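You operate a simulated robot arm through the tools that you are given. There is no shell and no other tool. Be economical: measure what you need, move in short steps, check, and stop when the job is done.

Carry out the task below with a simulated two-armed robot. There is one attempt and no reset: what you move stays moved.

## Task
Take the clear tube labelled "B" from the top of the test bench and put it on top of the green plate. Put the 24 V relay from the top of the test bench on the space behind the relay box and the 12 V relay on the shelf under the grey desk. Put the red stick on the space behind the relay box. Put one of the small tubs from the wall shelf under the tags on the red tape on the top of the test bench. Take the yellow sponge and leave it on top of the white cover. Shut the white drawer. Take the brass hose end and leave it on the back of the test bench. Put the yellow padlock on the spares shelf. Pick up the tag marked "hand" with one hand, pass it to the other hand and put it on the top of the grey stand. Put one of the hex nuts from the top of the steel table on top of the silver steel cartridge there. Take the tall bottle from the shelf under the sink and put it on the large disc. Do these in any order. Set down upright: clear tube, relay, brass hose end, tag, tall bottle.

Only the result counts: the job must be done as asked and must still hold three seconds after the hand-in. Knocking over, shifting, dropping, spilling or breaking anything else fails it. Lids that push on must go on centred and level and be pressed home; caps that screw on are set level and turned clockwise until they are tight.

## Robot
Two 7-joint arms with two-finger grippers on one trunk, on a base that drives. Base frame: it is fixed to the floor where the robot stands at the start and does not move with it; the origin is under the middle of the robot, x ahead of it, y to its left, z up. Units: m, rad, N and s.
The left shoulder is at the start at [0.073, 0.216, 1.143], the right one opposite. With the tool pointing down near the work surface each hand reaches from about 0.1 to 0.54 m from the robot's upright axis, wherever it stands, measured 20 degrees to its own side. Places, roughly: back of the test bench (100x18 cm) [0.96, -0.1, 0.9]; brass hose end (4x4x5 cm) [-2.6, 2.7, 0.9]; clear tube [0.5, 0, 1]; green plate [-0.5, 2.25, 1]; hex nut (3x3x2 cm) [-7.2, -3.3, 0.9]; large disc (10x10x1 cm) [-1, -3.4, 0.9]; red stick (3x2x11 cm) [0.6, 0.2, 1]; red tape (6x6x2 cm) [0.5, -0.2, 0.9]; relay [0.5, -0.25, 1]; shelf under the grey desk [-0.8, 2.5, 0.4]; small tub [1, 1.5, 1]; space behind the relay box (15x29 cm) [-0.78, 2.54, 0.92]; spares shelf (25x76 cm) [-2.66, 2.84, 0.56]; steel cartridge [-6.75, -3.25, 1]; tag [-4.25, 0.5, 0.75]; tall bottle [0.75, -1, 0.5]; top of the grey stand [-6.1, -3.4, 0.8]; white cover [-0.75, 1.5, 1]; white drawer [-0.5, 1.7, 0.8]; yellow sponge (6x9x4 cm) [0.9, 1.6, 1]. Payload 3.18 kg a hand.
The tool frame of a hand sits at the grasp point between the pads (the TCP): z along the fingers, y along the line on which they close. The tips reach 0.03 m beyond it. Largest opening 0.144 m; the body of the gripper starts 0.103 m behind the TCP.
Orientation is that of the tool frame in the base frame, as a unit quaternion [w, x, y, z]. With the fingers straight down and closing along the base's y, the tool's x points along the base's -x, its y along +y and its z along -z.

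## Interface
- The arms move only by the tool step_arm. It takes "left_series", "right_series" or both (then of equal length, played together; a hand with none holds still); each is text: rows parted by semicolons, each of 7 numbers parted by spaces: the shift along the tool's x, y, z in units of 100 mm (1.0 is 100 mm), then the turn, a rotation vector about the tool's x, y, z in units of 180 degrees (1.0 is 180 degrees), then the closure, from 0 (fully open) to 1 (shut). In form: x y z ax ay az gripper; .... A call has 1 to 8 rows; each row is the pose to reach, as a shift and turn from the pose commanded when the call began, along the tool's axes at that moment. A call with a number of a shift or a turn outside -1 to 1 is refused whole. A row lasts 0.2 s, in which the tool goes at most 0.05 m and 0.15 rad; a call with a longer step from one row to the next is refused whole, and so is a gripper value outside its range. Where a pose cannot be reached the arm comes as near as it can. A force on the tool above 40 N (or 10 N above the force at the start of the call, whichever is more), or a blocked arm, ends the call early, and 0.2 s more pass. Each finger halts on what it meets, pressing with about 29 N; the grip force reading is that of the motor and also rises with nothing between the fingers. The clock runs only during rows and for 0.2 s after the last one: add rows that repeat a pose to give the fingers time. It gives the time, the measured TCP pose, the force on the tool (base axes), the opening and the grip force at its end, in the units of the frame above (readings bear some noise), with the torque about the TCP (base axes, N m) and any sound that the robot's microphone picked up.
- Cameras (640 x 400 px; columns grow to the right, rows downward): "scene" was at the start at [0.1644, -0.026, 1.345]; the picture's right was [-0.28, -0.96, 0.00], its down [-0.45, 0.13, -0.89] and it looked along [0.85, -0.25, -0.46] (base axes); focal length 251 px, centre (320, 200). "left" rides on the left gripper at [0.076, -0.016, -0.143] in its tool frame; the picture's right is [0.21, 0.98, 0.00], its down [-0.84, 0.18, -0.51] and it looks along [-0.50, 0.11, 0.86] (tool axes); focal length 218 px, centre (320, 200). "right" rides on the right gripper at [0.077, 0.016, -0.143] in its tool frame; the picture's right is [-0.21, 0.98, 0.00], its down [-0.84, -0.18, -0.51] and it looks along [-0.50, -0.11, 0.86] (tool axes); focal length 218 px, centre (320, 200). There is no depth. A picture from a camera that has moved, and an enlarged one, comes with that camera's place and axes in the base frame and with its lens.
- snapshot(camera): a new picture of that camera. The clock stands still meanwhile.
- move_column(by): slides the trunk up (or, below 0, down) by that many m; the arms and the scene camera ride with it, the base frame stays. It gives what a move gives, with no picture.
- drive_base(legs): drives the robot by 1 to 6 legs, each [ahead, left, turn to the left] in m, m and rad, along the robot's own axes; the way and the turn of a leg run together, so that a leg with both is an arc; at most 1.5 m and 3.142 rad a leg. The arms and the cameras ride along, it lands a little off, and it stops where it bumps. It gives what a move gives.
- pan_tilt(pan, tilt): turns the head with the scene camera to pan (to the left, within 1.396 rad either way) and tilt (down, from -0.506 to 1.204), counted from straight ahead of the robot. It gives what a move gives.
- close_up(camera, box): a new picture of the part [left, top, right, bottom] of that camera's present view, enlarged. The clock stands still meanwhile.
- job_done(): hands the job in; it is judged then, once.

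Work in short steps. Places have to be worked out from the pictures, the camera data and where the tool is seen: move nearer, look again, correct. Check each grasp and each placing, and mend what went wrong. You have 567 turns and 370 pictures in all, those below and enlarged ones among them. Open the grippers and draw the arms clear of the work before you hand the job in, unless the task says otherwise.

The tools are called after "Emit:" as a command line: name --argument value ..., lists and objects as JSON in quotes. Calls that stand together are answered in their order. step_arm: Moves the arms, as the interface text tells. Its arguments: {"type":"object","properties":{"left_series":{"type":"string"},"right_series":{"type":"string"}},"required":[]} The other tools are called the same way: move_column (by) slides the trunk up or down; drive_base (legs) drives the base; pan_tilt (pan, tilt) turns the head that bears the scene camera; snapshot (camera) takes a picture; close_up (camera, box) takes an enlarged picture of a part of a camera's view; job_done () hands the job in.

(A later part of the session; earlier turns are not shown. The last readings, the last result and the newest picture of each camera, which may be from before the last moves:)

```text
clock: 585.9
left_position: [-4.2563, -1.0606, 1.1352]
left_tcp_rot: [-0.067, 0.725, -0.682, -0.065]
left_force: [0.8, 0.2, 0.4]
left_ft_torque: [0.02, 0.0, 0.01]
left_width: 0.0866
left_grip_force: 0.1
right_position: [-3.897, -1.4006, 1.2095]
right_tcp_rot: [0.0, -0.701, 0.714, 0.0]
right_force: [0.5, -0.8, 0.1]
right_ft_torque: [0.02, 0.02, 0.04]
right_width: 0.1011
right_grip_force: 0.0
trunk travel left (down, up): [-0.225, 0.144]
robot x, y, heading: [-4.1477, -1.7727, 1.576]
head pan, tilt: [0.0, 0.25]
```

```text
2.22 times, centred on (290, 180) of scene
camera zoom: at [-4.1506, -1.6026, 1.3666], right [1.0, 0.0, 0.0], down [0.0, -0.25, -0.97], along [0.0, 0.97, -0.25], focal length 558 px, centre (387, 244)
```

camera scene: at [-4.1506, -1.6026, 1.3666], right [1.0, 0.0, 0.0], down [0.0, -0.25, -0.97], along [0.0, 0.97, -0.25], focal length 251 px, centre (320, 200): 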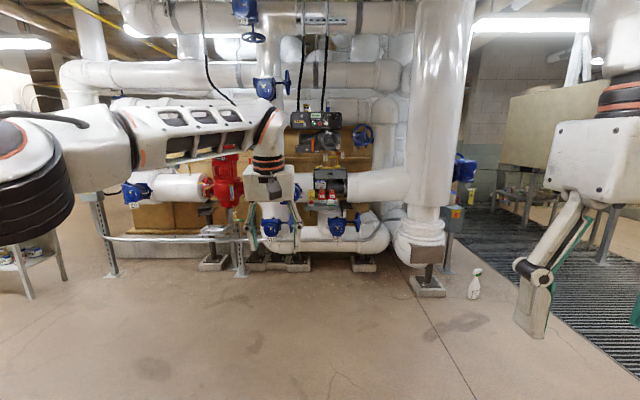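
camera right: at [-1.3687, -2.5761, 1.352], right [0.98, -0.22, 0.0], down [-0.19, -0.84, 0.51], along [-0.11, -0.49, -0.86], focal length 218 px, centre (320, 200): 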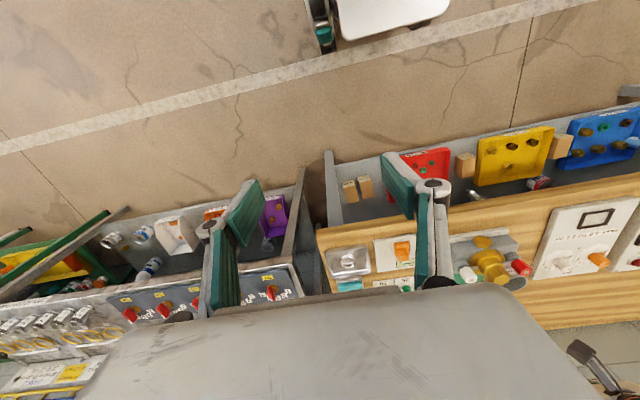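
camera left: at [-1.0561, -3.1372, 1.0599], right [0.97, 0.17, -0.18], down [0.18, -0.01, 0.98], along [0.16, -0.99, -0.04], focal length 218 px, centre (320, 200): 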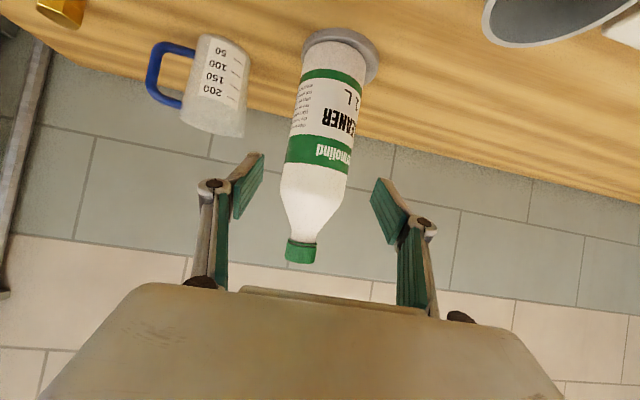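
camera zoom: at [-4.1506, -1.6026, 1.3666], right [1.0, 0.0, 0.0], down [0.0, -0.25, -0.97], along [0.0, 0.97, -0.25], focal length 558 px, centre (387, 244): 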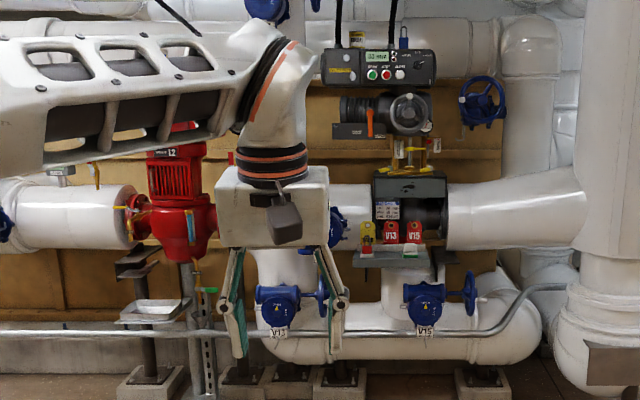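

A row of standing tags (a yellow one and red V13 and V15) is on a small ledge near (-4.2, 0.5, 0.85). I drive closer and zoom in.

Emit:
drive_base --legs '[[1.25, 0, 0]]'

Emit:
pan_tilt --pan 0 --tilt 0.5

Emit:
snapshot --camera "scene"

Emit:
close_up --camera "scene" --box '[240, 100, 400, 200]'

```text
clock: 592.1
left_position: [-4.261, 0.1832, 1.1357]
left_tcp_rot: [-0.067, 0.725, -0.682, -0.066]
left_force: [0.0, 0.6, 0.1]
left_ft_torque: [-0.04, -0.03, 0.03]
left_width: 0.0864
left_grip_force: 0.0
right_position: [-3.9015, -0.1565, 1.2101]
right_tcp_rot: [0.0, -0.701, 0.713, -0.001]
right_force: [-0.5, -0.3, 0.7]
right_ft_torque: [-0.01, -0.02, 0.0]
right_width: 0.1009
right_grip_force: 0.1
trunk travel left (down, up): [-0.225, 0.144]
robot x, y, heading: [-4.1548, -0.5271, 1.577]
head pan, tilt: [0.0, 0.25]
```

```text
clock: 592.9
left_position: [-4.2603, 0.1834, 1.1348]
left_tcp_rot: [-0.068, 0.725, -0.682, -0.066]
left_force: [-0.4, -0.4, 0.0]
left_ft_torque: [-0.01, 0.0, -0.02]
left_width: 0.0864
left_grip_force: 0.1
right_position: [-3.9011, -0.1566, 1.2096]
right_tcp_rot: [0.0, -0.701, 0.713, 0.0]
right_force: [-0.1, -0.7, 0.6]
right_ft_torque: [-0.01, -0.03, 0.0]
right_width: 0.1008
right_grip_force: 0.1
trunk travel left (down, up): [-0.225, 0.144]
robot x, y, heading: [-4.1597, -0.5292, 1.574]
head pan, tilt: [0.0, 0.499]
```

```text
133 pictures are left
camera scene: at [-4.1547, -0.3603, 1.3436], right [1.0, 0.0, 0.0], down [0.0, -0.48, -0.88], along [0.0, 0.88, -0.48], focal length 251 px, centre (320, 200)
```

scene: 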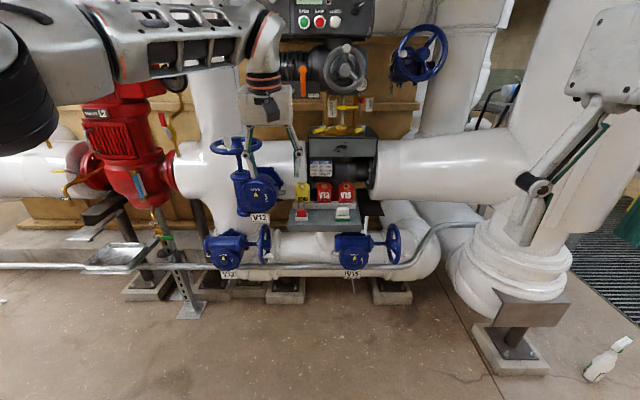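

```text
4.00 times, centred on (320, 150) of scene
camera zoom: at [-4.1547, -0.3603, 1.3436], right [1.0, 0.0, 0.0], down [0.0, -0.48, -0.88], along [0.0, 0.88, -0.48], focal length 1004 px, centre (320, 400)
```

zoom: 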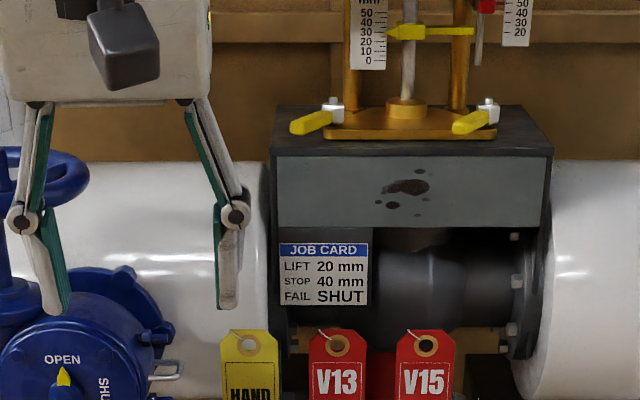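

The yellow tag is marked "HAND". I zoom on its lower part.

Emit:
close_up --camera "scene" --box '[270, 165, 390, 240]'

Emit:
snapshot --camera "left"

```text
5.33 times, centred on (330, 202) of scene
camera zoom: at [-4.1547, -0.3603, 1.3436], right [1.0, 0.0, 0.0], down [0.0, -0.48, -0.88], along [0.0, 0.88, -0.48], focal length 1338 px, centre (267, 187)
```

zoom: 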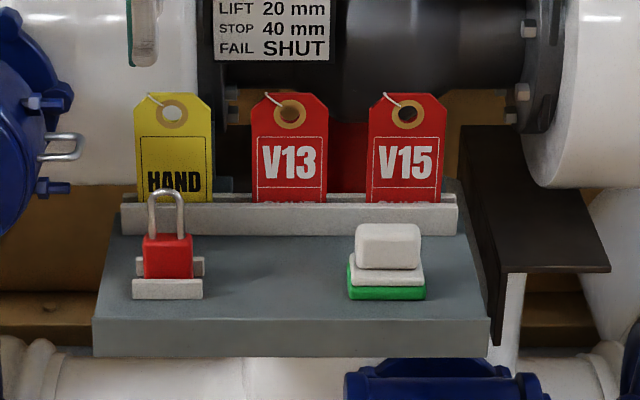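

```text
130 pictures are left
camera left: at [-4.2402, 0.0828, 1.2619], right [-0.96, -0.26, -0.05], down [-0.23, 0.72, 0.65], along [-0.14, 0.64, -0.76], focal length 218 px, centre (320, 200)
```

left: 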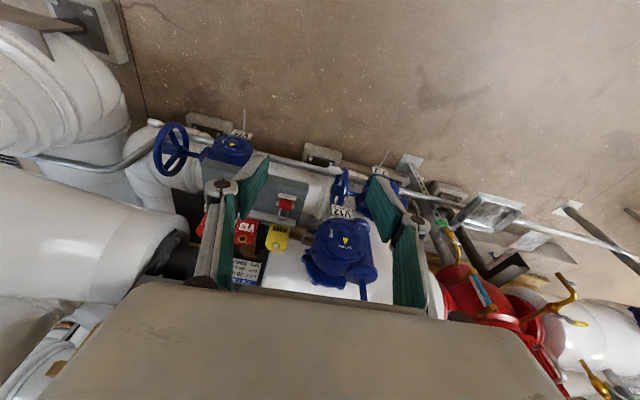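

Emit:
close_up --camera "left" --box '[200, 170, 360, 270]'

```text
4.00 times, centred on (280, 220) of left
camera zoom: at [-4.2402, 0.0828, 1.2619], right [-0.96, -0.26, -0.05], down [-0.23, 0.72, 0.65], along [-0.14, 0.64, -0.76], focal length 873 px, centre (480, 120)
```

zoom: 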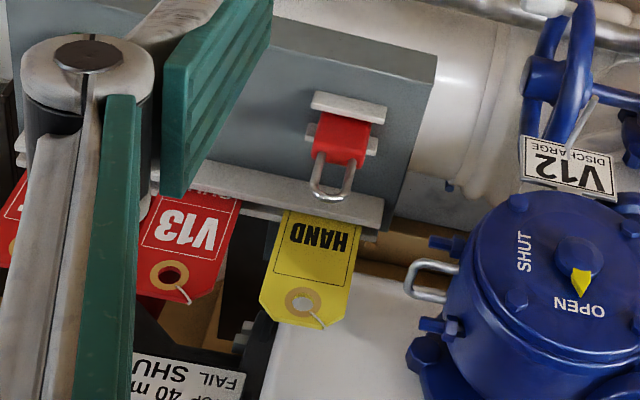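

The HAND tag stands in a slotted rail: top at z≈0.917, x≈-4.232, y≈0.578, with a black actuator box just to its right. I'll grip its faces from above with the left hand yawed 90°, so the right hand can later take it by its lower edges. First I re-form the left hand.

Emit:
step_arm --left_series "0.3 0 -0.05 0 0.03 0 0.4; 0.6 0 -0.1 0 0.06 0 0.4; 0.95 0 -0.1 0 0.06 0 0.4"

Emit:
step_arm --left_series "0.2 0 0 0 0 0.045 0.4; 0.4 0 0 0 0 0.09 0.4; 0.6 0 0 0 0 0.135 0.4; 0.8 0 0 0 0 0.18 0.4; 0.9 0 0 0 0 0.225 0.4; 0.9 0 0 0 0 0.27 0.4; 0.9 0 0 0 0 0.315 0.4; 0.9 0 0 0 0 0.36 0.4"

Emit:
step_arm --left_series "0 0 0 0 0 0.045 0.5; 0 0 0 0 0 0.09 0.5; 0 0 0 0 0 0.14 0.5"

```text
clock: 593.7
left_position: [-4.2548, 0.0862, 1.1297]
left_tcp_rot: [-0.002, 0.729, -0.685, 0.004]
left_force: [-0.4, 0.1, 0.2]
left_ft_torque: [0.02, -0.02, -0.01]
left_width: 0.0864
left_grip_force: 0.1
left hand out of reach, approached as far as the arm can: row 1, 2
right_position: [-3.9014, -0.1574, 1.2102]
right_tcp_rot: [0.001, -0.701, 0.713, 0.001]
right_force: [-1.0, -0.3, -0.7]
right_ft_torque: [0.02, 0.01, -0.02]
right_width: 0.1011
right_grip_force: 0.1
trunk travel left (down, up): [-0.225, 0.144]
robot x, y, heading: [-4.1529, -0.5257, 1.572]
head pan, tilt: [0.0, 0.499]
```

```text
clock: 595.5
left_position: [-4.3018, -0.014, 1.1196]
left_tcp_rot: [0.102, -0.513, 0.852, 0.035]
left_force: [0.9, 0.1, -0.2]
left_ft_torque: [-0.08, 0.07, 0.03]
left_width: 0.0866
left_grip_force: 0.0
left hand out of reach, approached as far as the arm can: row 2, 3, 4, 5, 6, 7, 8
right_position: [-3.8991, -0.1556, 1.2083]
right_tcp_rot: [0.0, -0.701, 0.713, 0.001]
right_force: [0.5, 0.6, -0.2]
right_ft_torque: [-0.13, 0.06, 0.02]
right_width: 0.1007
right_grip_force: 0.0
trunk travel left (down, up): [-0.225, 0.144]
robot x, y, heading: [-4.1537, -0.5353, 1.576]
head pan, tilt: [0.0, 0.499]
```

```text
refused: row 3 steps farther than a row can; nothing moved
```

The left wrist cannot yaw that way. By mirror symmetry the right hand should be able to, so I restore the left and yaw the right hand +90° to do the picking instead.

Emit:
step_arm --left_series "-0.1 0 0 -0.006 0.0124 -0.031 0.4; -0.2 0 0 -0.0122 0.0248 -0.0616 0.4; -0.2 0 0 -0.0183 0.0372 -0.0924 0.4; -0.2 0 0 -0.0244 0.0496 -0.1232 0.4; -0.2 0 0 -0.0305 0.062 -0.154 0.4; -0.2 0 0 -0.0305 0.062 -0.154 0.4; -0.2 0 0 -0.0305 0.062 -0.154 0.4; -0.2 0 0 -0.0305 0.062 -0.154 0.4" --right_series "0 0 0 0 0 0.045 0.4; 0 0 0 0 0 0.09 0.4; 0 0 0 0 0 0.135 0.4; 0 0 0 0 0 0.18 0.4; 0 0 0 0 0 0.225 0.4; 0 0 0 0 0 0.27 0.4; 0 0 0 0 0 0.315 0.4; 0 0 0 0 0 0.36 0.4"

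Emit:
step_arm --right_series "0 0 0 0 0 0.045 0.4; 0 0 0 0 0 0.09 0.4; 0 0 0 0 0 0.135 0.4; 0 0 0 0 0 0.14 0.4"

```text
clock: 597.3
left_position: [-4.2942, 0.002, 1.1241]
left_tcp_rot: [0.0, -0.707, 0.708, 0.0]
left_force: [-0.6, 0.0, -0.3]
left_ft_torque: [0.02, -0.02, 0.0]
left_width: 0.0866
left_grip_force: 0.1
right_position: [-3.9021, -0.1563, 1.2096]
right_tcp_rot: [0.0, -0.209, 0.978, 0.0]
right_force: [0.4, 1.0, -0.7]
right_ft_torque: [-0.01, 0.01, -0.01]
right_width: 0.0862
right_grip_force: 0.1
trunk travel left (down, up): [-0.225, 0.144]
robot x, y, heading: [-4.1548, -0.5281, 1.573]
head pan, tilt: [0.0, 0.499]
```

```text
clock: 598.3
left_position: [-4.2952, 0.0013, 1.1234]
left_tcp_rot: [-0.001, -0.707, 0.708, -0.001]
left_force: [0.1, -0.8, -0.5]
left_ft_torque: [0.0, -0.01, 0.02]
left_width: 0.0864
left_grip_force: 0.1
right_position: [-3.9011, -0.1571, 1.2091]
right_tcp_rot: [0.001, 0.009, 1.0, 0.0]
right_force: [-0.2, 0.3, -0.3]
right_ft_torque: [-0.03, -0.01, 0.0]
right_width: 0.0864
right_grip_force: 0.0
trunk travel left (down, up): [-0.225, 0.144]
robot x, y, heading: [-4.1513, -0.5295, 1.567]
head pan, tilt: [0.0, 0.499]
```

The right hand is now yawed: it closes front-to-back, camera to the left. I tuck the left hand back and drive so the right hand comes over the tag.

Emit:
step_arm --left_series "0.4 0 -0.2 0 0 0 0.4; 0.8 0 -0.4 0 0 0 0.4; 1 0 -0.6 0 0 0 0.4"

Emit:
drive_base --legs '[[0, 0.28, 0.003], [0.58, 0, 0]]'

Emit:
pan_tilt --pan -0.2 --tilt 0.75

Emit:
snapshot --camera "scene"

Emit:
snapshot --camera "right"

```text
clock: 599.1
left_position: [-4.2935, -0.0996, 1.1857]
left_tcp_rot: [0.001, -0.707, 0.707, 0.0]
left_force: [-0.3, -0.4, -0.1]
left_ft_torque: [0.04, -0.02, 0.01]
left_width: 0.0867
left_grip_force: 0.0
right_position: [-3.9, -0.1568, 1.2092]
right_tcp_rot: [0.0, 0.009, 1.0, 0.001]
right_force: [-0.1, 0.0, 0.3]
right_ft_torque: [0.02, -0.03, -0.01]
right_width: 0.0863
right_grip_force: 0.1
trunk travel left (down, up): [-0.225, 0.144]
robot x, y, heading: [-4.1556, -0.5309, 1.575]
head pan, tilt: [0.0, 0.499]
```

```text
clock: 605.0
left_position: [-4.5774, 0.4795, 1.184]
left_tcp_rot: [0.0, 0.709, -0.706, 0.0]
left_force: [0.1, -0.1, -0.3]
left_ft_torque: [-0.01, 0.0, 0.01]
left_width: 0.0864
left_grip_force: 0.1
right_position: [-4.1845, 0.4232, 1.2093]
right_tcp_rot: [0.0, 0.006, 1.0, 0.001]
right_force: [-0.1, 0.4, 0.3]
right_ft_torque: [0.01, 0.02, 0.0]
right_width: 0.0863
right_grip_force: 0.0
trunk travel left (down, up): [-0.225, 0.144]
robot x, y, heading: [-4.4369, 0.0516, 1.575]
head pan, tilt: [0.0, 0.499]
```

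```text
clock: 605.8
left_position: [-4.5772, 0.4781, 1.1826]
left_tcp_rot: [0.0, 0.708, -0.706, -0.001]
left_force: [0.8, 0.1, 1.1]
left_ft_torque: [-0.01, -0.02, 0.0]
left_width: 0.0864
left_grip_force: 0.1
right_position: [-4.1847, 0.4227, 1.2089]
right_tcp_rot: [0.0, 0.005, 1.0, 0.0]
right_force: [0.1, -0.1, -0.1]
right_ft_torque: [0.0, 0.0, -0.03]
right_width: 0.0863
right_grip_force: 0.0
trunk travel left (down, up): [-0.225, 0.144]
robot x, y, heading: [-4.4351, 0.0466, 1.577]
head pan, tilt: [-0.201, 0.75]
```

```text
128 pictures are left
camera scene: at [-4.4209, 0.2083, 1.3217], right [0.98, -0.19, 0.0], down [-0.13, -0.67, -0.73], along [0.14, 0.72, -0.68], focal length 251 px, centre (320, 200)
```

scene: 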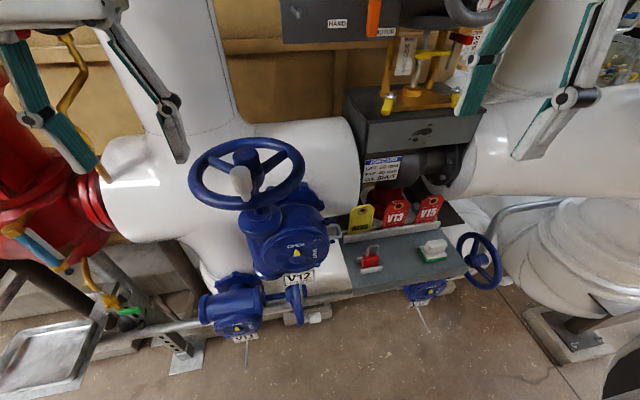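

```text
127 pictures are left
camera right: at [-4.26, 0.4397, 1.3524], right [0.22, 0.98, 0.0], down [0.84, -0.19, 0.51], along [0.49, -0.11, -0.86], focal length 218 px, centre (320, 200)
```

right: 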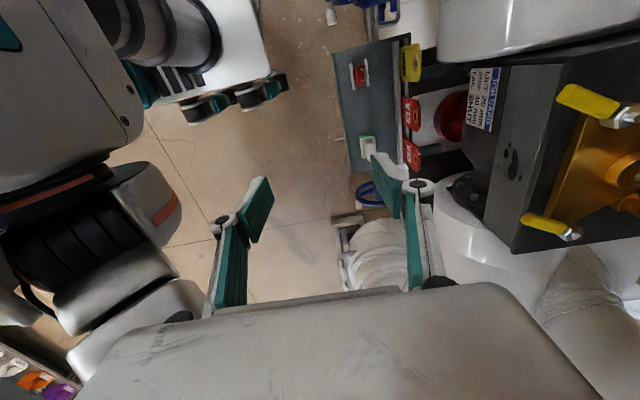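

The right camera puts the tag at about (-4.238, 0.605). Clearances to the black box and the V12 handwheel are small, so I approach stepwise: first sideways, then forward at height, then check.

Emit:
step_arm --right_series "0.35 0 0 0 0 0 0.4; 0.65 0 0 0 0 0 0.4; 0.65 0.4 0.2 0 0 0 0.4; 0.65 0.8 0.4 0 0 0 0.5; 0.65 1 0.6 0 0 0 0.55"

Emit:
snapshot --camera "scene"

Emit:
snapshot --camera "right"

```text
clock: 607.0
left_position: [-4.5762, 0.4794, 1.1832]
left_tcp_rot: [0.0, 0.708, -0.706, 0.0]
left_force: [0.6, 0.3, -0.4]
left_ft_torque: [-0.02, 0.01, 0.0]
left_width: 0.0862
left_grip_force: 0.1
right_position: [-4.2487, 0.5256, 1.1494]
right_tcp_rot: [-0.001, 0.006, 1.0, 0.0]
right_force: [0.3, 0.4, 1.6]
right_ft_torque: [-0.02, 0.04, 0.01]
right_width: 0.0649
right_grip_force: 0.1
trunk travel left (down, up): [-0.225, 0.144]
robot x, y, heading: [-4.4376, 0.0522, 1.578]
head pan, tilt: [-0.201, 0.75]
```

```text
126 pictures are left
camera scene: at [-4.4205, 0.209, 1.3214], right [0.98, -0.19, 0.0], down [-0.13, -0.67, -0.73], along [0.14, 0.72, -0.68], focal length 251 px, centre (320, 200)
```

scene: 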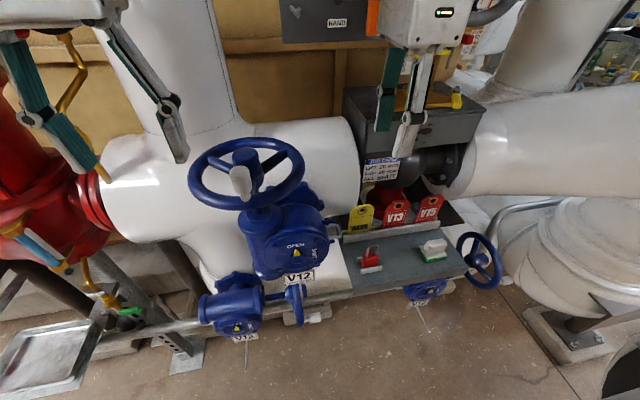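

```text
125 pictures are left
camera right: at [-4.323, 0.5412, 1.2924], right [0.22, 0.98, 0.0], down [0.84, -0.19, 0.51], along [0.49, -0.11, -0.86], focal length 218 px, centre (320, 200)
```

right: 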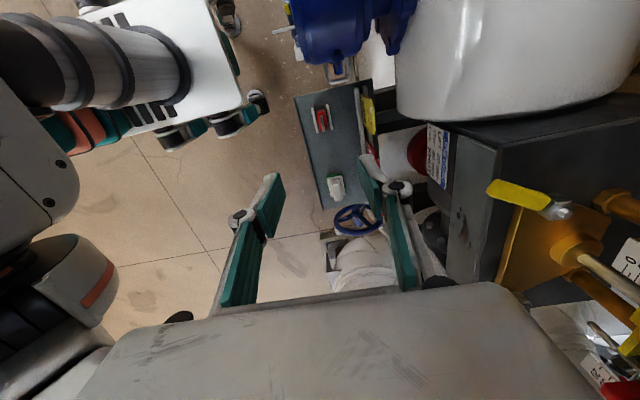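

The tag is at (-4.243, 0.61) and the black box's front face is at y≈0.71, so there is enough room. I move over it and descend partway.

Emit:
step_arm --right_series "-0.06 0.4 0 0 0 0 0.6; -0.06 0.84 0 0 0 0 0.65; -0.06 0.84 0.4 0 0 0 0.65; -0.06 0.84 0.8 0 0 0 0.65; -0.06 0.84 1 0 0 0 0.65"

Emit:
step_arm --right_series "0 0 0.4 0 0 0 0.65; 0 0 0.7 0 0 0 0.65"

Emit:
snapshot --camera "right"

Emit:
close_up --camera "scene" --box '[280, 120, 480, 300]'

```text
clock: 608.2
left_position: [-4.5769, 0.4789, 1.1855]
left_tcp_rot: [-0.001, 0.708, -0.706, 0.001]
left_force: [-0.1, 1.2, 0.2]
left_ft_torque: [0.03, -0.03, 0.02]
left_width: 0.0865
left_grip_force: 0.0
right_position: [-4.2419, 0.6081, 1.049]
right_tcp_rot: [0.0, 0.006, 1.0, 0.001]
right_force: [0.0, -0.4, 0.1]
right_ft_torque: [-0.03, -0.02, 0.01]
right_width: 0.0506
right_grip_force: 0.0
trunk travel left (down, up): [-0.225, 0.144]
robot x, y, heading: [-4.4363, 0.0502, 1.577]
head pan, tilt: [-0.201, 0.75]
```

```text
clock: 608.8
left_position: [-4.5763, 0.4793, 1.1843]
left_tcp_rot: [0.0, 0.708, -0.706, 0.0]
left_force: [0.1, -0.4, -0.5]
left_ft_torque: [-0.02, 0.0, 0.02]
left_width: 0.0862
left_grip_force: 0.0
right_position: [-4.2413, 0.6094, 0.978]
right_tcp_rot: [0.0, 0.006, 1.0, 0.001]
right_force: [0.2, -0.3, 0.2]
right_ft_torque: [-0.03, 0.0, 0.0]
right_width: 0.0506
right_grip_force: 0.1
trunk travel left (down, up): [-0.225, 0.144]
robot x, y, heading: [-4.4322, 0.0515, 1.579]
head pan, tilt: [-0.201, 0.75]
```

```text
124 pictures are left
camera right: at [-4.3165, 0.6254, 1.1213], right [0.22, 0.98, 0.0], down [0.84, -0.19, 0.51], along [0.49, -0.11, -0.86], focal length 218 px, centre (320, 200)
```

right: 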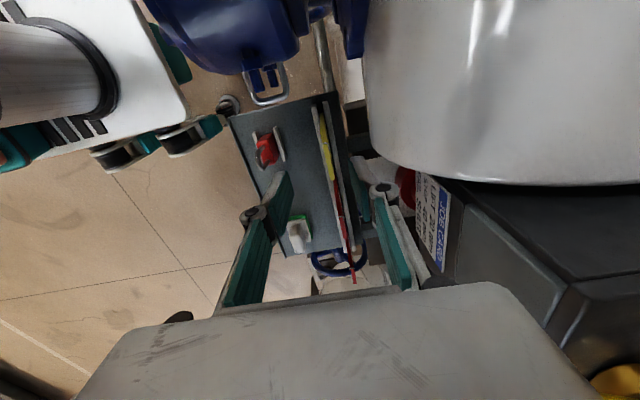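

```text
2.22 times, centred on (380, 210) of scene
camera zoom: at [-4.4209, 0.2084, 1.3216], right [0.98, -0.19, 0.0], down [-0.13, -0.67, -0.73], along [0.14, 0.72, -0.68], focal length 558 px, centre (187, 178)
```

zoom: 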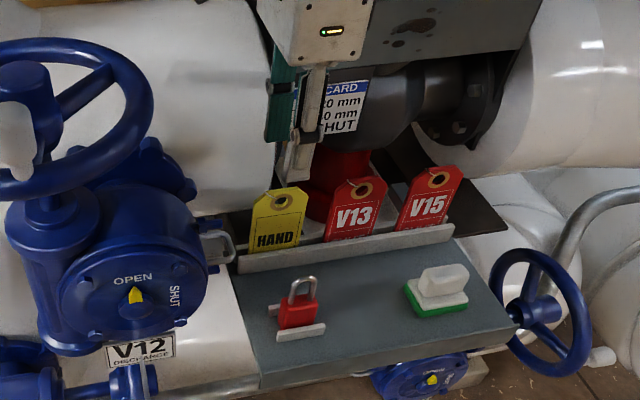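

The tag is edge-on between the fingers, at about (-4.252, 0.615). I adjust slightly, descend to z≈0.892 and close.

Emit:
step_arm --right_series "0.09 0.05 0.1 0 0 0 0.65; 0.09 0.05 0.45 0 0 0 0.65; 0.09 0.05 0.86 0 0 0 0.65; 0.09 0.05 0.86 0 0 0 0.8; 0.09 0.05 0.86 0 0 0 1; 0.09 0.05 0.86 0 0 0 1; 0.09 0.05 0.86 0 0 0 1"

Emit:
snapshot --camera "right"

Emit:
close_up --camera "scene" --box '[280, 120, 480, 300]'

```text
clock: 610.4
left_position: [-4.5775, 0.4792, 1.1841]
left_tcp_rot: [0.0, 0.708, -0.706, 0.0]
left_force: [-0.5, 0.0, 0.2]
left_ft_torque: [0.0, 0.02, 0.0]
left_width: 0.0863
left_grip_force: 0.0
right_position: [-4.2486, 0.6129, 0.893]
right_tcp_rot: [0.001, 0.006, 1.0, 0.001]
right_force: [-0.1, 2.9, 0.0]
right_ft_torque: [0.31, 0.03, 0.15]
right_width: 0.0061
right_grip_force: 28.9
trunk travel left (down, up): [-0.225, 0.144]
robot x, y, heading: [-4.435, 0.048, 1.577]
head pan, tilt: [-0.201, 0.75]
```

```text
122 pictures are left
camera right: at [-4.3251, 0.6295, 1.0362], right [0.22, 0.98, 0.0], down [0.84, -0.19, 0.51], along [0.49, -0.11, -0.86], focal length 218 px, centre (320, 200)
```

right: 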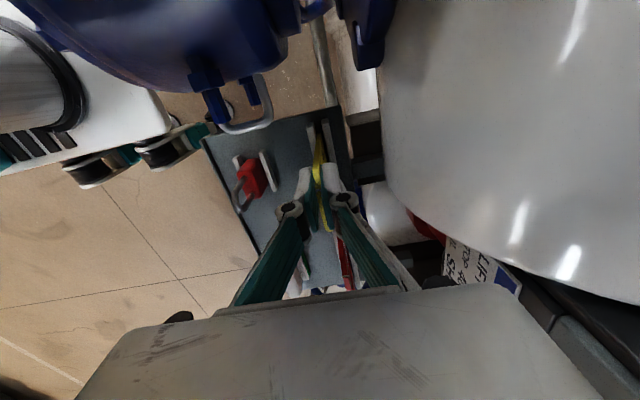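

```text
2.22 times, centred on (380, 210) of scene
camera zoom: at [-4.4208, 0.2086, 1.3216], right [0.98, -0.19, 0.0], down [-0.13, -0.67, -0.73], along [0.14, 0.72, -0.68], focal length 558 px, centre (187, 178)
```

zoom: 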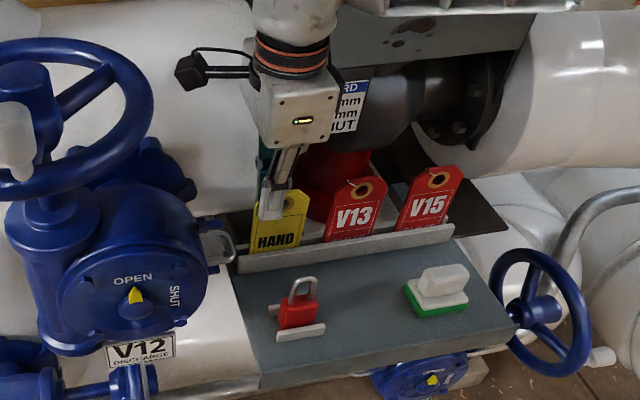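

The tag is gripped (6 mm thick). I lift straight out of the slot.

Emit:
step_arm --right_series "0 0 -0.15 0 0 0 1; 0 0 -0.35 0 0 0 1; 0 0 -0.6 0 0 0 1; 0 0 -1 0 0 0 1"

Emit:
close_up --camera "scene" --box '[280, 80, 480, 260]'

```text
clock: 611.4
left_position: [-4.5773, 0.4778, 1.1845]
left_tcp_rot: [-0.001, 0.708, -0.706, -0.001]
left_force: [-0.3, -1.3, 0.6]
left_ft_torque: [0.04, -0.03, -0.02]
left_width: 0.0862
left_grip_force: 0.0
right_position: [-4.2498, 0.6113, 0.9928]
right_tcp_rot: [-0.001, 0.006, 1.0, 0.001]
right_force: [-0.9, 0.4, -0.2]
right_ft_torque: [0.04, -0.01, 0.02]
right_width: 0.0059
right_grip_force: 29.3
trunk travel left (down, up): [-0.225, 0.144]
robot x, y, heading: [-4.4373, 0.05, 1.574]
head pan, tilt: [-0.201, 0.75]
```

```text
2.22 times, centred on (380, 170) of scene
camera zoom: at [-4.4212, 0.2074, 1.3218], right [0.98, -0.19, 0.0], down [-0.13, -0.67, -0.73], along [0.14, 0.72, -0.68], focal length 558 px, centre (187, 267)
```

zoom: 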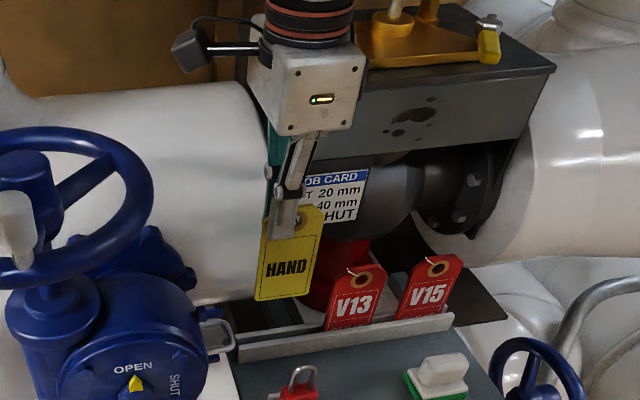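

The tag is out. I back away into open floor for the handover, keeping the right hand level.

Emit:
drive_base --legs '[[-0.7, 0, 0]]'

Emit:
step_arm --left_series "-0.12 0 0.05 0 -0.045 0 0.4; -0.24 0 0.1 0 -0.09 0 0.4; -0.36 0 0.15 0 -0.135 0 0.4; -0.48 0 0.2 0 -0.18 0 0.4; -0.6 0 0.25 0 -0.225 0 0.4; -0.72 0 0.3 0 -0.27 0 0.4; -0.84 0 0.35 0 -0.315 0 0.4; -0.95 0 0.4 0 -0.36 0 0.4" --right_series "0 0 -0.1 0 0 0 1; 0 0 -0.2 0 0 0 1; 0 0 -0.3 0 0 0 1; 0 0 -0.4 0 0 0 1; 0 0 -0.5 0 0 0 1; 0 0 -0.6 0 0 0 1; 0 0 -0.7 0 0 0 1; 0 0 -0.7 0 0 0 1"

Emit:
snapshot --camera "scene"

Emit:
snapshot --camera "left"

```text
clock: 615.3
left_position: [-4.572, -0.2241, 1.185]
left_tcp_rot: [0.0, -0.707, 0.707, 0.001]
left_force: [-0.7, -0.6, -0.3]
left_ft_torque: [0.01, -0.02, 0.0]
left_width: 0.0863
left_grip_force: 0.0
right_position: [-4.2439, -0.0909, 0.9928]
right_tcp_rot: [0.0, 0.008, 1.0, 0.0]
right_force: [1.2, -0.4, -1.0]
right_ft_torque: [0.01, -0.01, -0.03]
right_width: 0.0059
right_grip_force: 28.8
trunk travel left (down, up): [-0.225, 0.144]
robot x, y, heading: [-4.4336, -0.653, 1.574]
head pan, tilt: [-0.201, 0.75]
```

```text
clock: 617.1
left_position: [-4.5715, -0.1285, 1.1441]
left_tcp_rot: [-0.38, 0.597, -0.596, -0.38]
left_force: [0.6, 0.9, 0.6]
left_ft_torque: [0.01, 0.01, 0.04]
left_width: 0.0863
left_grip_force: 0.0
right_position: [-4.244, -0.0892, 1.0636]
right_tcp_rot: [0.0, 0.009, 1.0, -0.001]
right_force: [-0.6, -0.5, 0.4]
right_ft_torque: [-0.03, 0.02, 0.02]
right_width: 0.0059
right_grip_force: 29.5
trunk travel left (down, up): [-0.225, 0.144]
robot x, y, heading: [-4.4314, -0.6513, 1.579]
head pan, tilt: [-0.201, 0.75]
```

```text
119 pictures are left
camera scene: at [-4.4156, -0.4944, 1.3215], right [0.98, -0.19, 0.0], down [-0.13, -0.67, -0.73], along [0.14, 0.72, -0.68], focal length 251 px, centre (320, 200)
```

scene: 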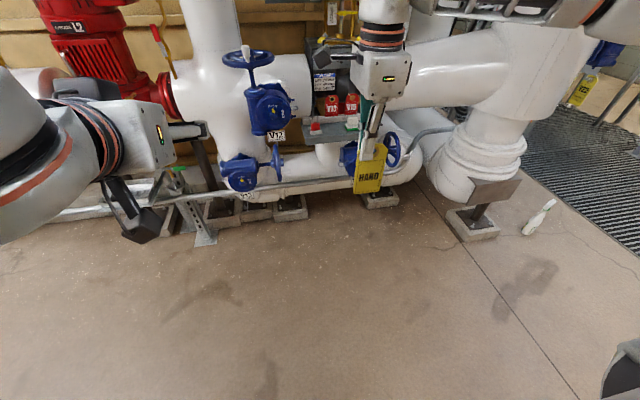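

```text
118 pictures are left
camera left: at [-4.556, -0.2898, 1.1356], right [-0.98, -0.09, -0.19], down [-0.18, -0.1, 0.98], along [-0.11, 0.99, 0.08], focal length 218 px, centre (320, 200)
```

left: 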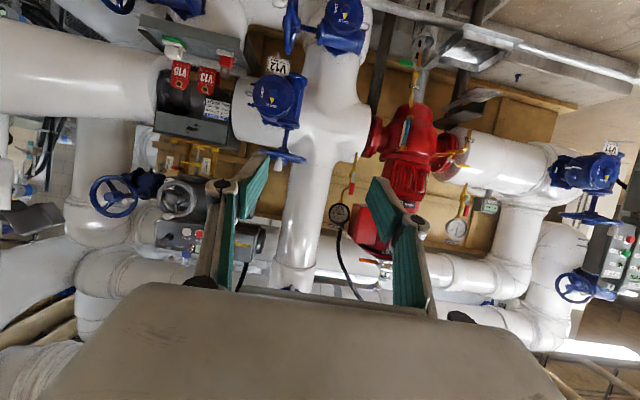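

Both hands are in view. The tag hangs at about (-4.234, -0.089), z 0.965 to 1.085. I bring the hands together: the left, tilted 65°, goes to a standoff below and in front of the tag, while the right moves inward.

Emit:
step_arm --left_series "0.16 -0.22 -0.03 0 0 0 0.4; 0.32 -0.44 -0.06 0 0 0 0.4; 0.48 -0.66 -0.09 0 0 0 0.35; 0.65 -0.86 -0.12 0 0 0 0.35" --right_series "0.22 0 0 0 0 0 1; 0.44 0 0 0 0 0 1; 0.66 0 0 0 0 0 1; 0.86 0 0 0 0 0 1"

Emit:
step_arm --left_series "0.16 -0.2 -0.03 0 0 0 0.35; 0.32 -0.4 -0.06 0 0 0 0.35; 0.48 -0.6 -0.09 0 0 0 0.35; 0.65 -0.8 -0.12 0 0 0 0.35" --right_series "0.2 0 0 0 0 0 1; 0.4 0 0 0 0 0 1; 0.6 0 0 0 0 0 1; 0.8 0 0 0 0 0 1"

Emit:
snapshot --camera "left"

Emit:
snapshot --camera "scene"

```text
clock: 618.1
left_position: [-4.4857, -0.1672, 1.0898]
left_tcp_rot: [0.38, -0.596, 0.598, 0.379]
left_force: [0.0, -0.3, 1.1]
left_ft_torque: [-0.03, -0.01, -0.01]
left_width: 0.0935
left_grip_force: 0.1
right_position: [-4.3296, -0.089, 1.0628]
right_tcp_rot: [0.0, 0.008, 1.0, -0.001]
right_force: [0.2, -0.2, -1.2]
right_ft_torque: [0.01, 0.03, 0.0]
right_width: 0.0063
right_grip_force: 29.0
trunk travel left (down, up): [-0.225, 0.144]
robot x, y, heading: [-4.4274, -0.6524, 1.576]
head pan, tilt: [-0.201, 0.75]
```

```text
clock: 619.2
left_position: [-4.4296, -0.1799, 1.0697]
left_tcp_rot: [-0.396, 0.649, -0.547, -0.351]
left_force: [0.2, -0.8, 0.7]
left_ft_torque: [0.01, 0.04, -0.03]
left_width: 0.0939
left_grip_force: 0.0
right_position: [-4.4108, -0.0891, 1.0626]
right_tcp_rot: [-0.001, 0.007, 1.0, 0.0]
right_force: [0.1, 0.6, 0.7]
right_ft_torque: [0.03, -0.02, -0.04]
right_width: 0.006
right_grip_force: 29.3
trunk travel left (down, up): [-0.225, 0.144]
robot x, y, heading: [-4.4324, -0.6518, 1.579]
head pan, tilt: [-0.201, 0.75]
stopped in row 4 (left hand): the arm was blocked; the commanded pose is now the measured one
```

```text
117 pictures are left
camera left: at [-4.399, -0.3394, 1.0675], right [-0.93, -0.18, -0.31], down [-0.3, -0.11, 0.95], along [-0.2, 0.98, 0.05], focal length 218 px, centre (320, 200)
```

left: 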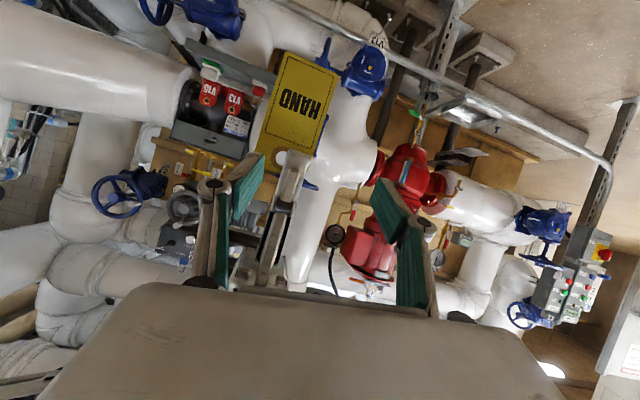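

```text
116 pictures are left
camera scene: at [-4.416, -0.4948, 1.3216], right [0.98, -0.19, 0.0], down [-0.13, -0.67, -0.73], along [0.14, 0.72, -0.68], focal length 251 px, centre (320, 200)
```

scene: 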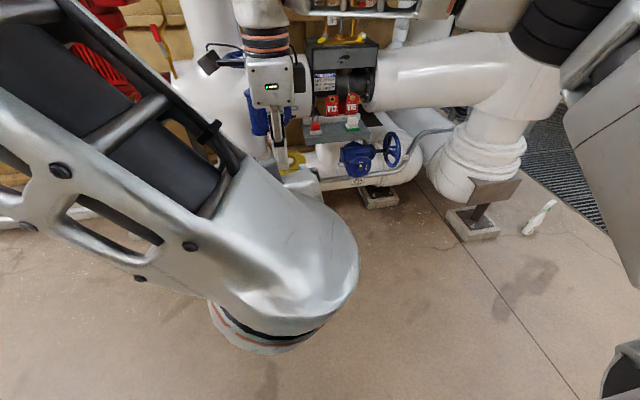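

The left arm folds too much near the centre. The handover works better over on the right side, where the left arm stretches across, so I shift both hands right together and straighten the left hand.

Emit:
step_arm --left_series "0.04 -0.22 -0.02 0.002 -0.001 0.012 0.35; 0.08 -0.45 -0.05 0.004 -0.003 0.025 0.35; 0.12 -0.68 -0.07 0.006 -0.004 0.037 0.35; 0.16 -0.9 -0.1 0.0084 -0.005 0.05 0.35" --right_series "-0.25 0 0 0 0 0 1; -0.5 0 0 0 0 0 1; -0.75 0 0 0 0 0 1; -0.96 0 0 0 0 0 1"

Emit:
step_arm --left_series "0 -0.22 0 0 0 0 0.35; 0 -0.45 0 0 0 0 0.35; 0 -0.68 0 0 0 0 0.35; 0 -0.9 0 0 0 0 0.35" --right_series "-0.25 0 0 0 0 0 1; -0.5 0 0 0 0 0 1; -0.75 0 0 0 0 0 1; -0.9 0 0 0 0 0 1"

```text
clock: 620.0
left_position: [-4.392, -0.1555, 1.1116]
left_tcp_rot: [-0.401, 0.664, -0.53, -0.342]
left_force: [0.8, -0.2, 0.1]
left_ft_torque: [-0.01, -0.02, 0.0]
left_width: 0.0935
left_grip_force: 0.1
right_position: [-4.3405, -0.0886, 1.063]
right_tcp_rot: [-0.001, 0.008, 1.0, 0.0]
right_force: [0.1, 0.2, 0.3]
right_ft_torque: [-0.01, -0.02, -0.01]
right_width: 0.006
right_grip_force: 28.9
trunk travel left (down, up): [-0.225, 0.144]
robot x, y, heading: [-4.4318, -0.6491, 1.58]
head pan, tilt: [-0.201, 0.75]
stopped in row 4 (left hand): the arm was blocked; the commanded pose is now the measured one
```

```text
clock: 620.8
left_position: [-4.3618, -0.1322, 1.1411]
left_tcp_rot: [-0.404, 0.696, -0.506, -0.312]
left_force: [6.0, -7.9, -11.8]
left_ft_torque: [0.38, 0.9, -0.4]
left_width: 0.0951
left_grip_force: 1.2
right_position: [-4.2795, -0.087, 1.0698]
right_tcp_rot: [-0.006, 0.009, 1.0, 0.008]
right_force: [-5.7, 7.9, 12.2]
right_ft_torque: [-1.47, -0.4, -0.54]
right_width: 0.0062
right_grip_force: 29.7
trunk travel left (down, up): [-0.225, 0.144]
robot x, y, heading: [-4.4313, -0.6519, 1.579]
head pan, tilt: [-0.201, 0.75]
stopped in row 3 (left hand): the force on the tool passed its limit at 53 N (the readings are from after the stop); the commanded pose is now the measured one
```

The hands touched. I separate them at once: right further right, left back to its side.

Emit:
step_arm --left_series "0 0.2 0 0 0 0 0.35; 0 0.45 0 0 0 0 0.35; 0 0.7 0 0 0 0 0.35; 0 0.95 0 0 0 0 0.35" --right_series "-0.25 0 0 0 0 0 1; -0.5 0 0 0 0 0 1; -0.75 0 0 0 0 0 1; -0.9 0 0 0 0 0 1"

Emit:
snapshot --camera "scene"

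Emit:
snapshot --camera "left"

```text
clock: 621.8
left_position: [-4.4552, -0.1462, 1.1172]
left_tcp_rot: [-0.403, 0.695, -0.505, -0.315]
left_force: [-0.1, -1.2, -0.3]
left_ft_torque: [0.0, -0.01, -0.08]
left_width: 0.0935
left_grip_force: 0.1
right_position: [-4.1891, -0.0893, 1.0673]
right_tcp_rot: [-0.004, 0.008, 1.0, 0.007]
right_force: [0.7, 0.0, -0.7]
right_ft_torque: [0.03, -0.02, 0.02]
right_width: 0.006
right_grip_force: 28.6
trunk travel left (down, up): [-0.225, 0.144]
robot x, y, heading: [-4.4304, -0.6534, 1.575]
head pan, tilt: [-0.201, 0.75]
```

```text
115 pictures are left
camera scene: at [-4.4172, -0.4948, 1.3216], right [0.98, -0.19, 0.0], down [-0.13, -0.67, -0.73], along [0.14, 0.72, -0.68], focal length 251 px, centre (320, 200)
```

scene: 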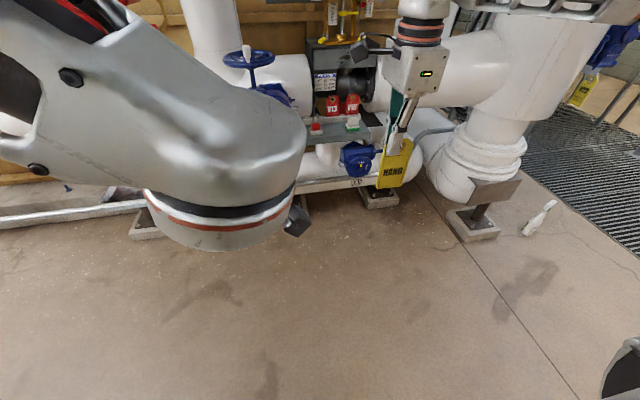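

```text
114 pictures are left
camera left: at [-4.4132, -0.3031, 1.1255], right [-0.87, -0.25, -0.41], down [-0.4, -0.1, 0.91], along [-0.27, 0.96, -0.02], focal length 218 px, centre (320, 200)
```

left: 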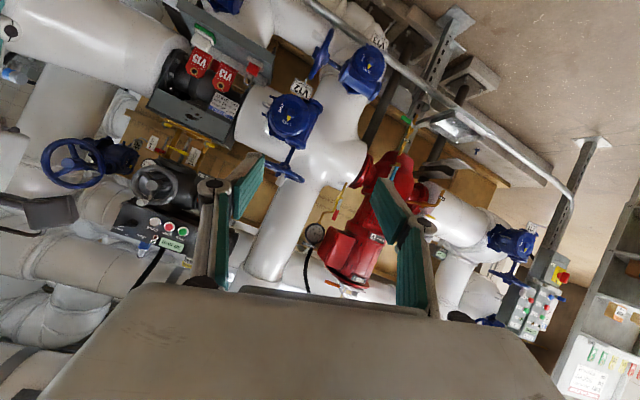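

The tag is still held. I re-plan the handover on the left arm's own side with a milder tilt (48°), which I know it can reach. I re-form the left hand there and bring the right hand across in steps.

Emit:
step_arm --left_series "0.21 0.12 0.13 0 0.019 0.024 0.35; 0.42 0.25 0.26 -0.001 0.038 0.047 0.35; 0.62 0.37 0.39 -0.0015 0.057 0.071 0.35; 0.83 0.5 0.52 -0.002 0.076 0.0943 0.35" --right_series "0.2 0.1 0.1 0 0 0 1; 0.4 0.2 0.2 0 0 0 1; 0.6 0.3 0.35 0 0 0 1; 0.8 0.35 0.5 0 0 0 1"

Emit:
step_arm --right_series "0.3 0 0.1 0 0 0 1; 0.6 0 0.15 0 0 0 1; 0.9 0 0.15 0 0 0 1; 1 0 0.15 0 0 0 1"

Emit:
snapshot --camera "left"

Emit:
snapshot --camera "right"

```text
clock: 622.8
left_position: [-4.4791, -0.1458, 1.0092]
left_tcp_rot: [-0.287, 0.647, -0.646, -0.287]
left_force: [0.3, -0.3, 0.1]
left_ft_torque: [0.02, -0.04, 0.01]
left_width: 0.0938
left_grip_force: 0.1
right_position: [-4.2703, -0.0519, 1.0186]
right_tcp_rot: [-0.005, 0.008, 1.0, 0.006]
right_force: [-1.0, 0.3, 0.1]
right_ft_torque: [0.02, 0.0, -0.01]
right_width: 0.0059
right_grip_force: 28.8
trunk travel left (down, up): [-0.225, 0.144]
robot x, y, heading: [-4.4284, -0.6526, 1.574]
head pan, tilt: [-0.201, 0.75]
```

```text
clock: 623.8
left_position: [-4.479, -0.1446, 1.0101]
left_tcp_rot: [-0.287, 0.647, -0.645, -0.288]
left_force: [-0.3, -1.5, 0.7]
left_ft_torque: [-0.01, 0.02, -0.03]
left_width: 0.0936
left_grip_force: 0.0
right_position: [-4.369, -0.0499, 1.005]
right_tcp_rot: [-0.006, 0.009, 1.0, 0.007]
right_force: [0.5, 0.1, 1.1]
right_ft_torque: [0.01, 0.01, 0.0]
right_width: 0.0059
right_grip_force: 28.9
trunk travel left (down, up): [-0.225, 0.144]
robot x, y, heading: [-4.4307, -0.6522, 1.575]
head pan, tilt: [-0.201, 0.75]
```

```text
113 pictures are left
camera left: at [-4.4632, -0.3026, 1.05], right [-0.98, -0.14, -0.16], down [-0.18, 0.19, 0.97], along [-0.11, 0.97, -0.21], focal length 218 px, centre (320, 200)
```

left: 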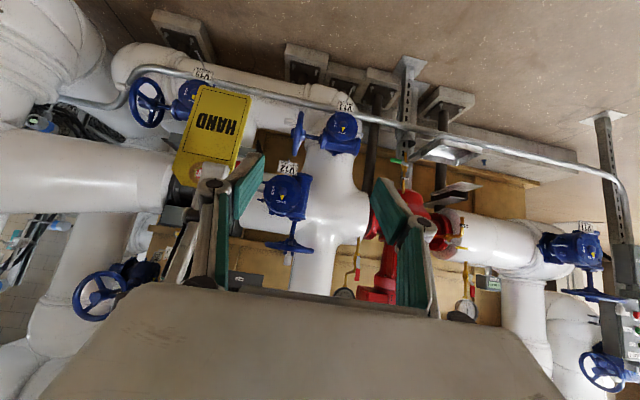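

```text
112 pictures are left
camera right: at [-4.4434, -0.0347, 1.1493], right [0.23, 0.97, 0.01], down [0.84, -0.2, 0.5], along [0.49, -0.1, -0.87], focal length 218 px, centre (320, 200)
```

right: 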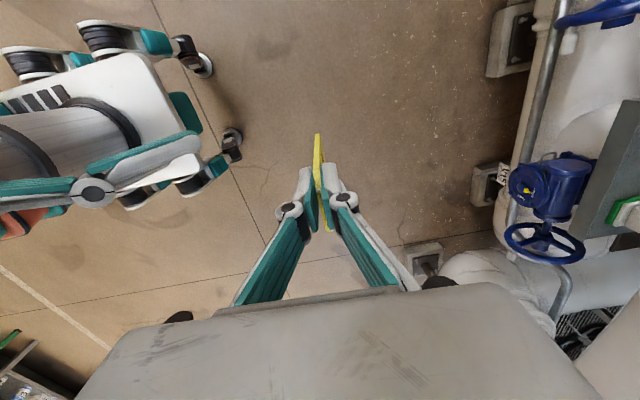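

The left hand is in place. The tag's centre is at (-4.353, -0.05, 0.945), so I slide the right hand 12.5 cm further left to put the tag on the left hand's axis.

Emit:
step_arm --right_series "0.25 0 0 0 0 0 1; 0.5 0 0 0 0 0 1; 0.75 0 0 0 0 0 1; 1 0 0 0 0 0 1"

Emit:
step_arm --right_series "0.15 0 0 0 0 0 1; 0.27 0 0 0 0 0 1"

Emit:
snapshot --camera "left"

```text
clock: 624.8
left_position: [-4.479, -0.1446, 1.0104]
left_tcp_rot: [-0.288, 0.647, -0.644, -0.288]
left_force: [0.1, -0.4, -0.2]
left_ft_torque: [0.0, 0.0, -0.01]
left_width: 0.0938
left_grip_force: 0.1
right_position: [-4.4713, -0.049, 1.0069]
right_tcp_rot: [-0.004, 0.008, 1.0, 0.007]
right_force: [-0.3, 0.1, -0.7]
right_ft_torque: [-0.01, -0.03, -0.01]
right_width: 0.0058
right_grip_force: 28.5
trunk travel left (down, up): [-0.225, 0.144]
robot x, y, heading: [-4.432, -0.6516, 1.578]
head pan, tilt: [-0.201, 0.75]
```

```text
clock: 625.4
left_position: [-4.4798, -0.1447, 1.0106]
left_tcp_rot: [-0.287, 0.647, -0.645, -0.288]
left_force: [0.7, -0.4, -0.9]
left_ft_torque: [0.02, -0.02, 0.0]
left_width: 0.0936
left_grip_force: 0.1
right_position: [-4.4974, -0.0494, 1.0061]
right_tcp_rot: [-0.006, 0.008, 1.0, 0.007]
right_force: [-0.7, 0.5, -0.2]
right_ft_torque: [-0.02, 0.03, 0.01]
right_width: 0.0062
right_grip_force: 29.0
trunk travel left (down, up): [-0.225, 0.144]
robot x, y, heading: [-4.4299, -0.6488, 1.574]
head pan, tilt: [-0.201, 0.75]
```

```text
111 pictures are left
camera left: at [-4.4634, -0.3026, 1.0499], right [-0.98, -0.14, -0.16], down [-0.18, 0.19, 0.97], along [-0.11, 0.97, -0.21], focal length 218 px, centre (320, 200)
```

left: 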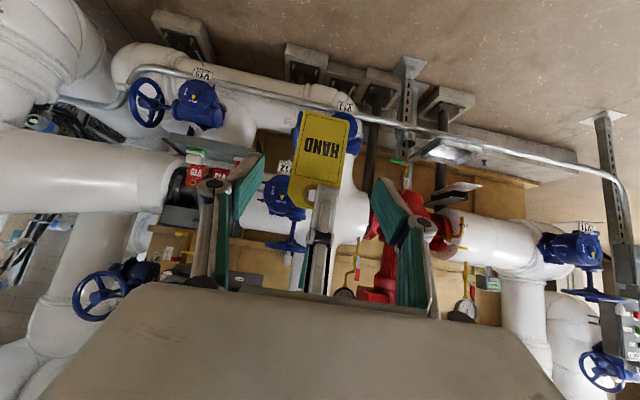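

The tag is centred on the left hand's axis. I open a bit wider and advance along the tool axis toward its lower part.

Emit:
step_arm --left_series "0 0 0.2 0 0 0 0.3; 0 0 0.45 0 0 0 0.3; 0 0 0.7 0 0 0 0.3; 0 0 0.9 0 0 0 0.3"

Emit:
snapshot --camera "left"

```text
clock: 626.4
left_position: [-4.4789, -0.0787, 0.9508]
left_tcp_rot: [-0.288, 0.647, -0.645, -0.287]
left_force: [0.1, -0.9, 0.5]
left_ft_torque: [0.02, 0.02, 0.03]
left_width: 0.1008
left_grip_force: 0.1
right_position: [-4.4973, -0.0487, 1.0062]
right_tcp_rot: [-0.005, 0.008, 1.0, 0.007]
right_force: [-0.4, 0.3, -0.5]
right_ft_torque: [-0.02, -0.03, -0.02]
right_width: 0.006
right_grip_force: 29.0
trunk travel left (down, up): [-0.225, 0.144]
robot x, y, heading: [-4.4317, -0.6513, 1.576]
head pan, tilt: [-0.201, 0.75]
```

```text
110 pictures are left
camera left: at [-4.463, -0.2353, 0.9894], right [-0.98, -0.14, -0.16], down [-0.18, 0.19, 0.97], along [-0.11, 0.97, -0.21], focal length 218 px, centre (320, 200)
```

left: 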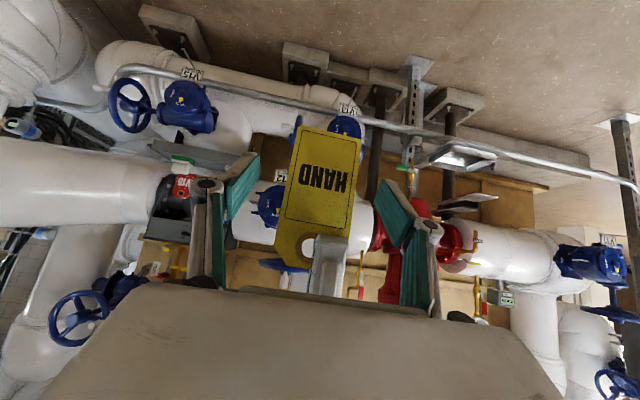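

Emit:
step_arm --left_series "0.05 0 0.2 0 0 0 0.3; 0.1 0 0.38 0 0 0 0.3; 0.1 0 0.38 0 0 0 0.5; 0.1 0 0.38 0 0 0 0.7; 0.1 0 0.38 0 0 0 1; 0.1 0 0.38 0 0 0 1"

Emit:
snapshot --camera "left"

```text
clock: 627.8
left_position: [-4.4805, -0.0576, 0.9186]
left_tcp_rot: [-0.287, 0.648, -0.644, -0.288]
left_force: [-15.6, -0.5, 2.9]
left_ft_torque: [0.06, -0.27, 0.22]
left_width: 0.0605
left_grip_force: 29.0
right_position: [-4.4963, -0.0475, 1.0055]
right_tcp_rot: [-0.004, 0.009, 1.0, 0.006]
right_force: [15.2, 0.5, -3.2]
right_ft_torque: [-0.02, -1.04, -0.06]
right_width: 0.0061
right_grip_force: 28.9
trunk travel left (down, up): [-0.225, 0.144]
robot x, y, heading: [-4.4294, -0.652, 1.574]
head pan, tilt: [-0.201, 0.75]
```

```text
109 pictures are left
camera left: at [-4.4632, -0.2152, 0.9574], right [-0.98, -0.15, -0.16], down [-0.18, 0.19, 0.97], along [-0.11, 0.97, -0.21], focal length 218 px, centre (320, 200)
```

left: 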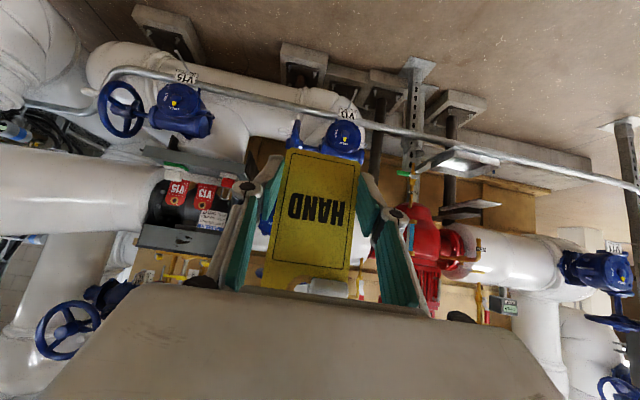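

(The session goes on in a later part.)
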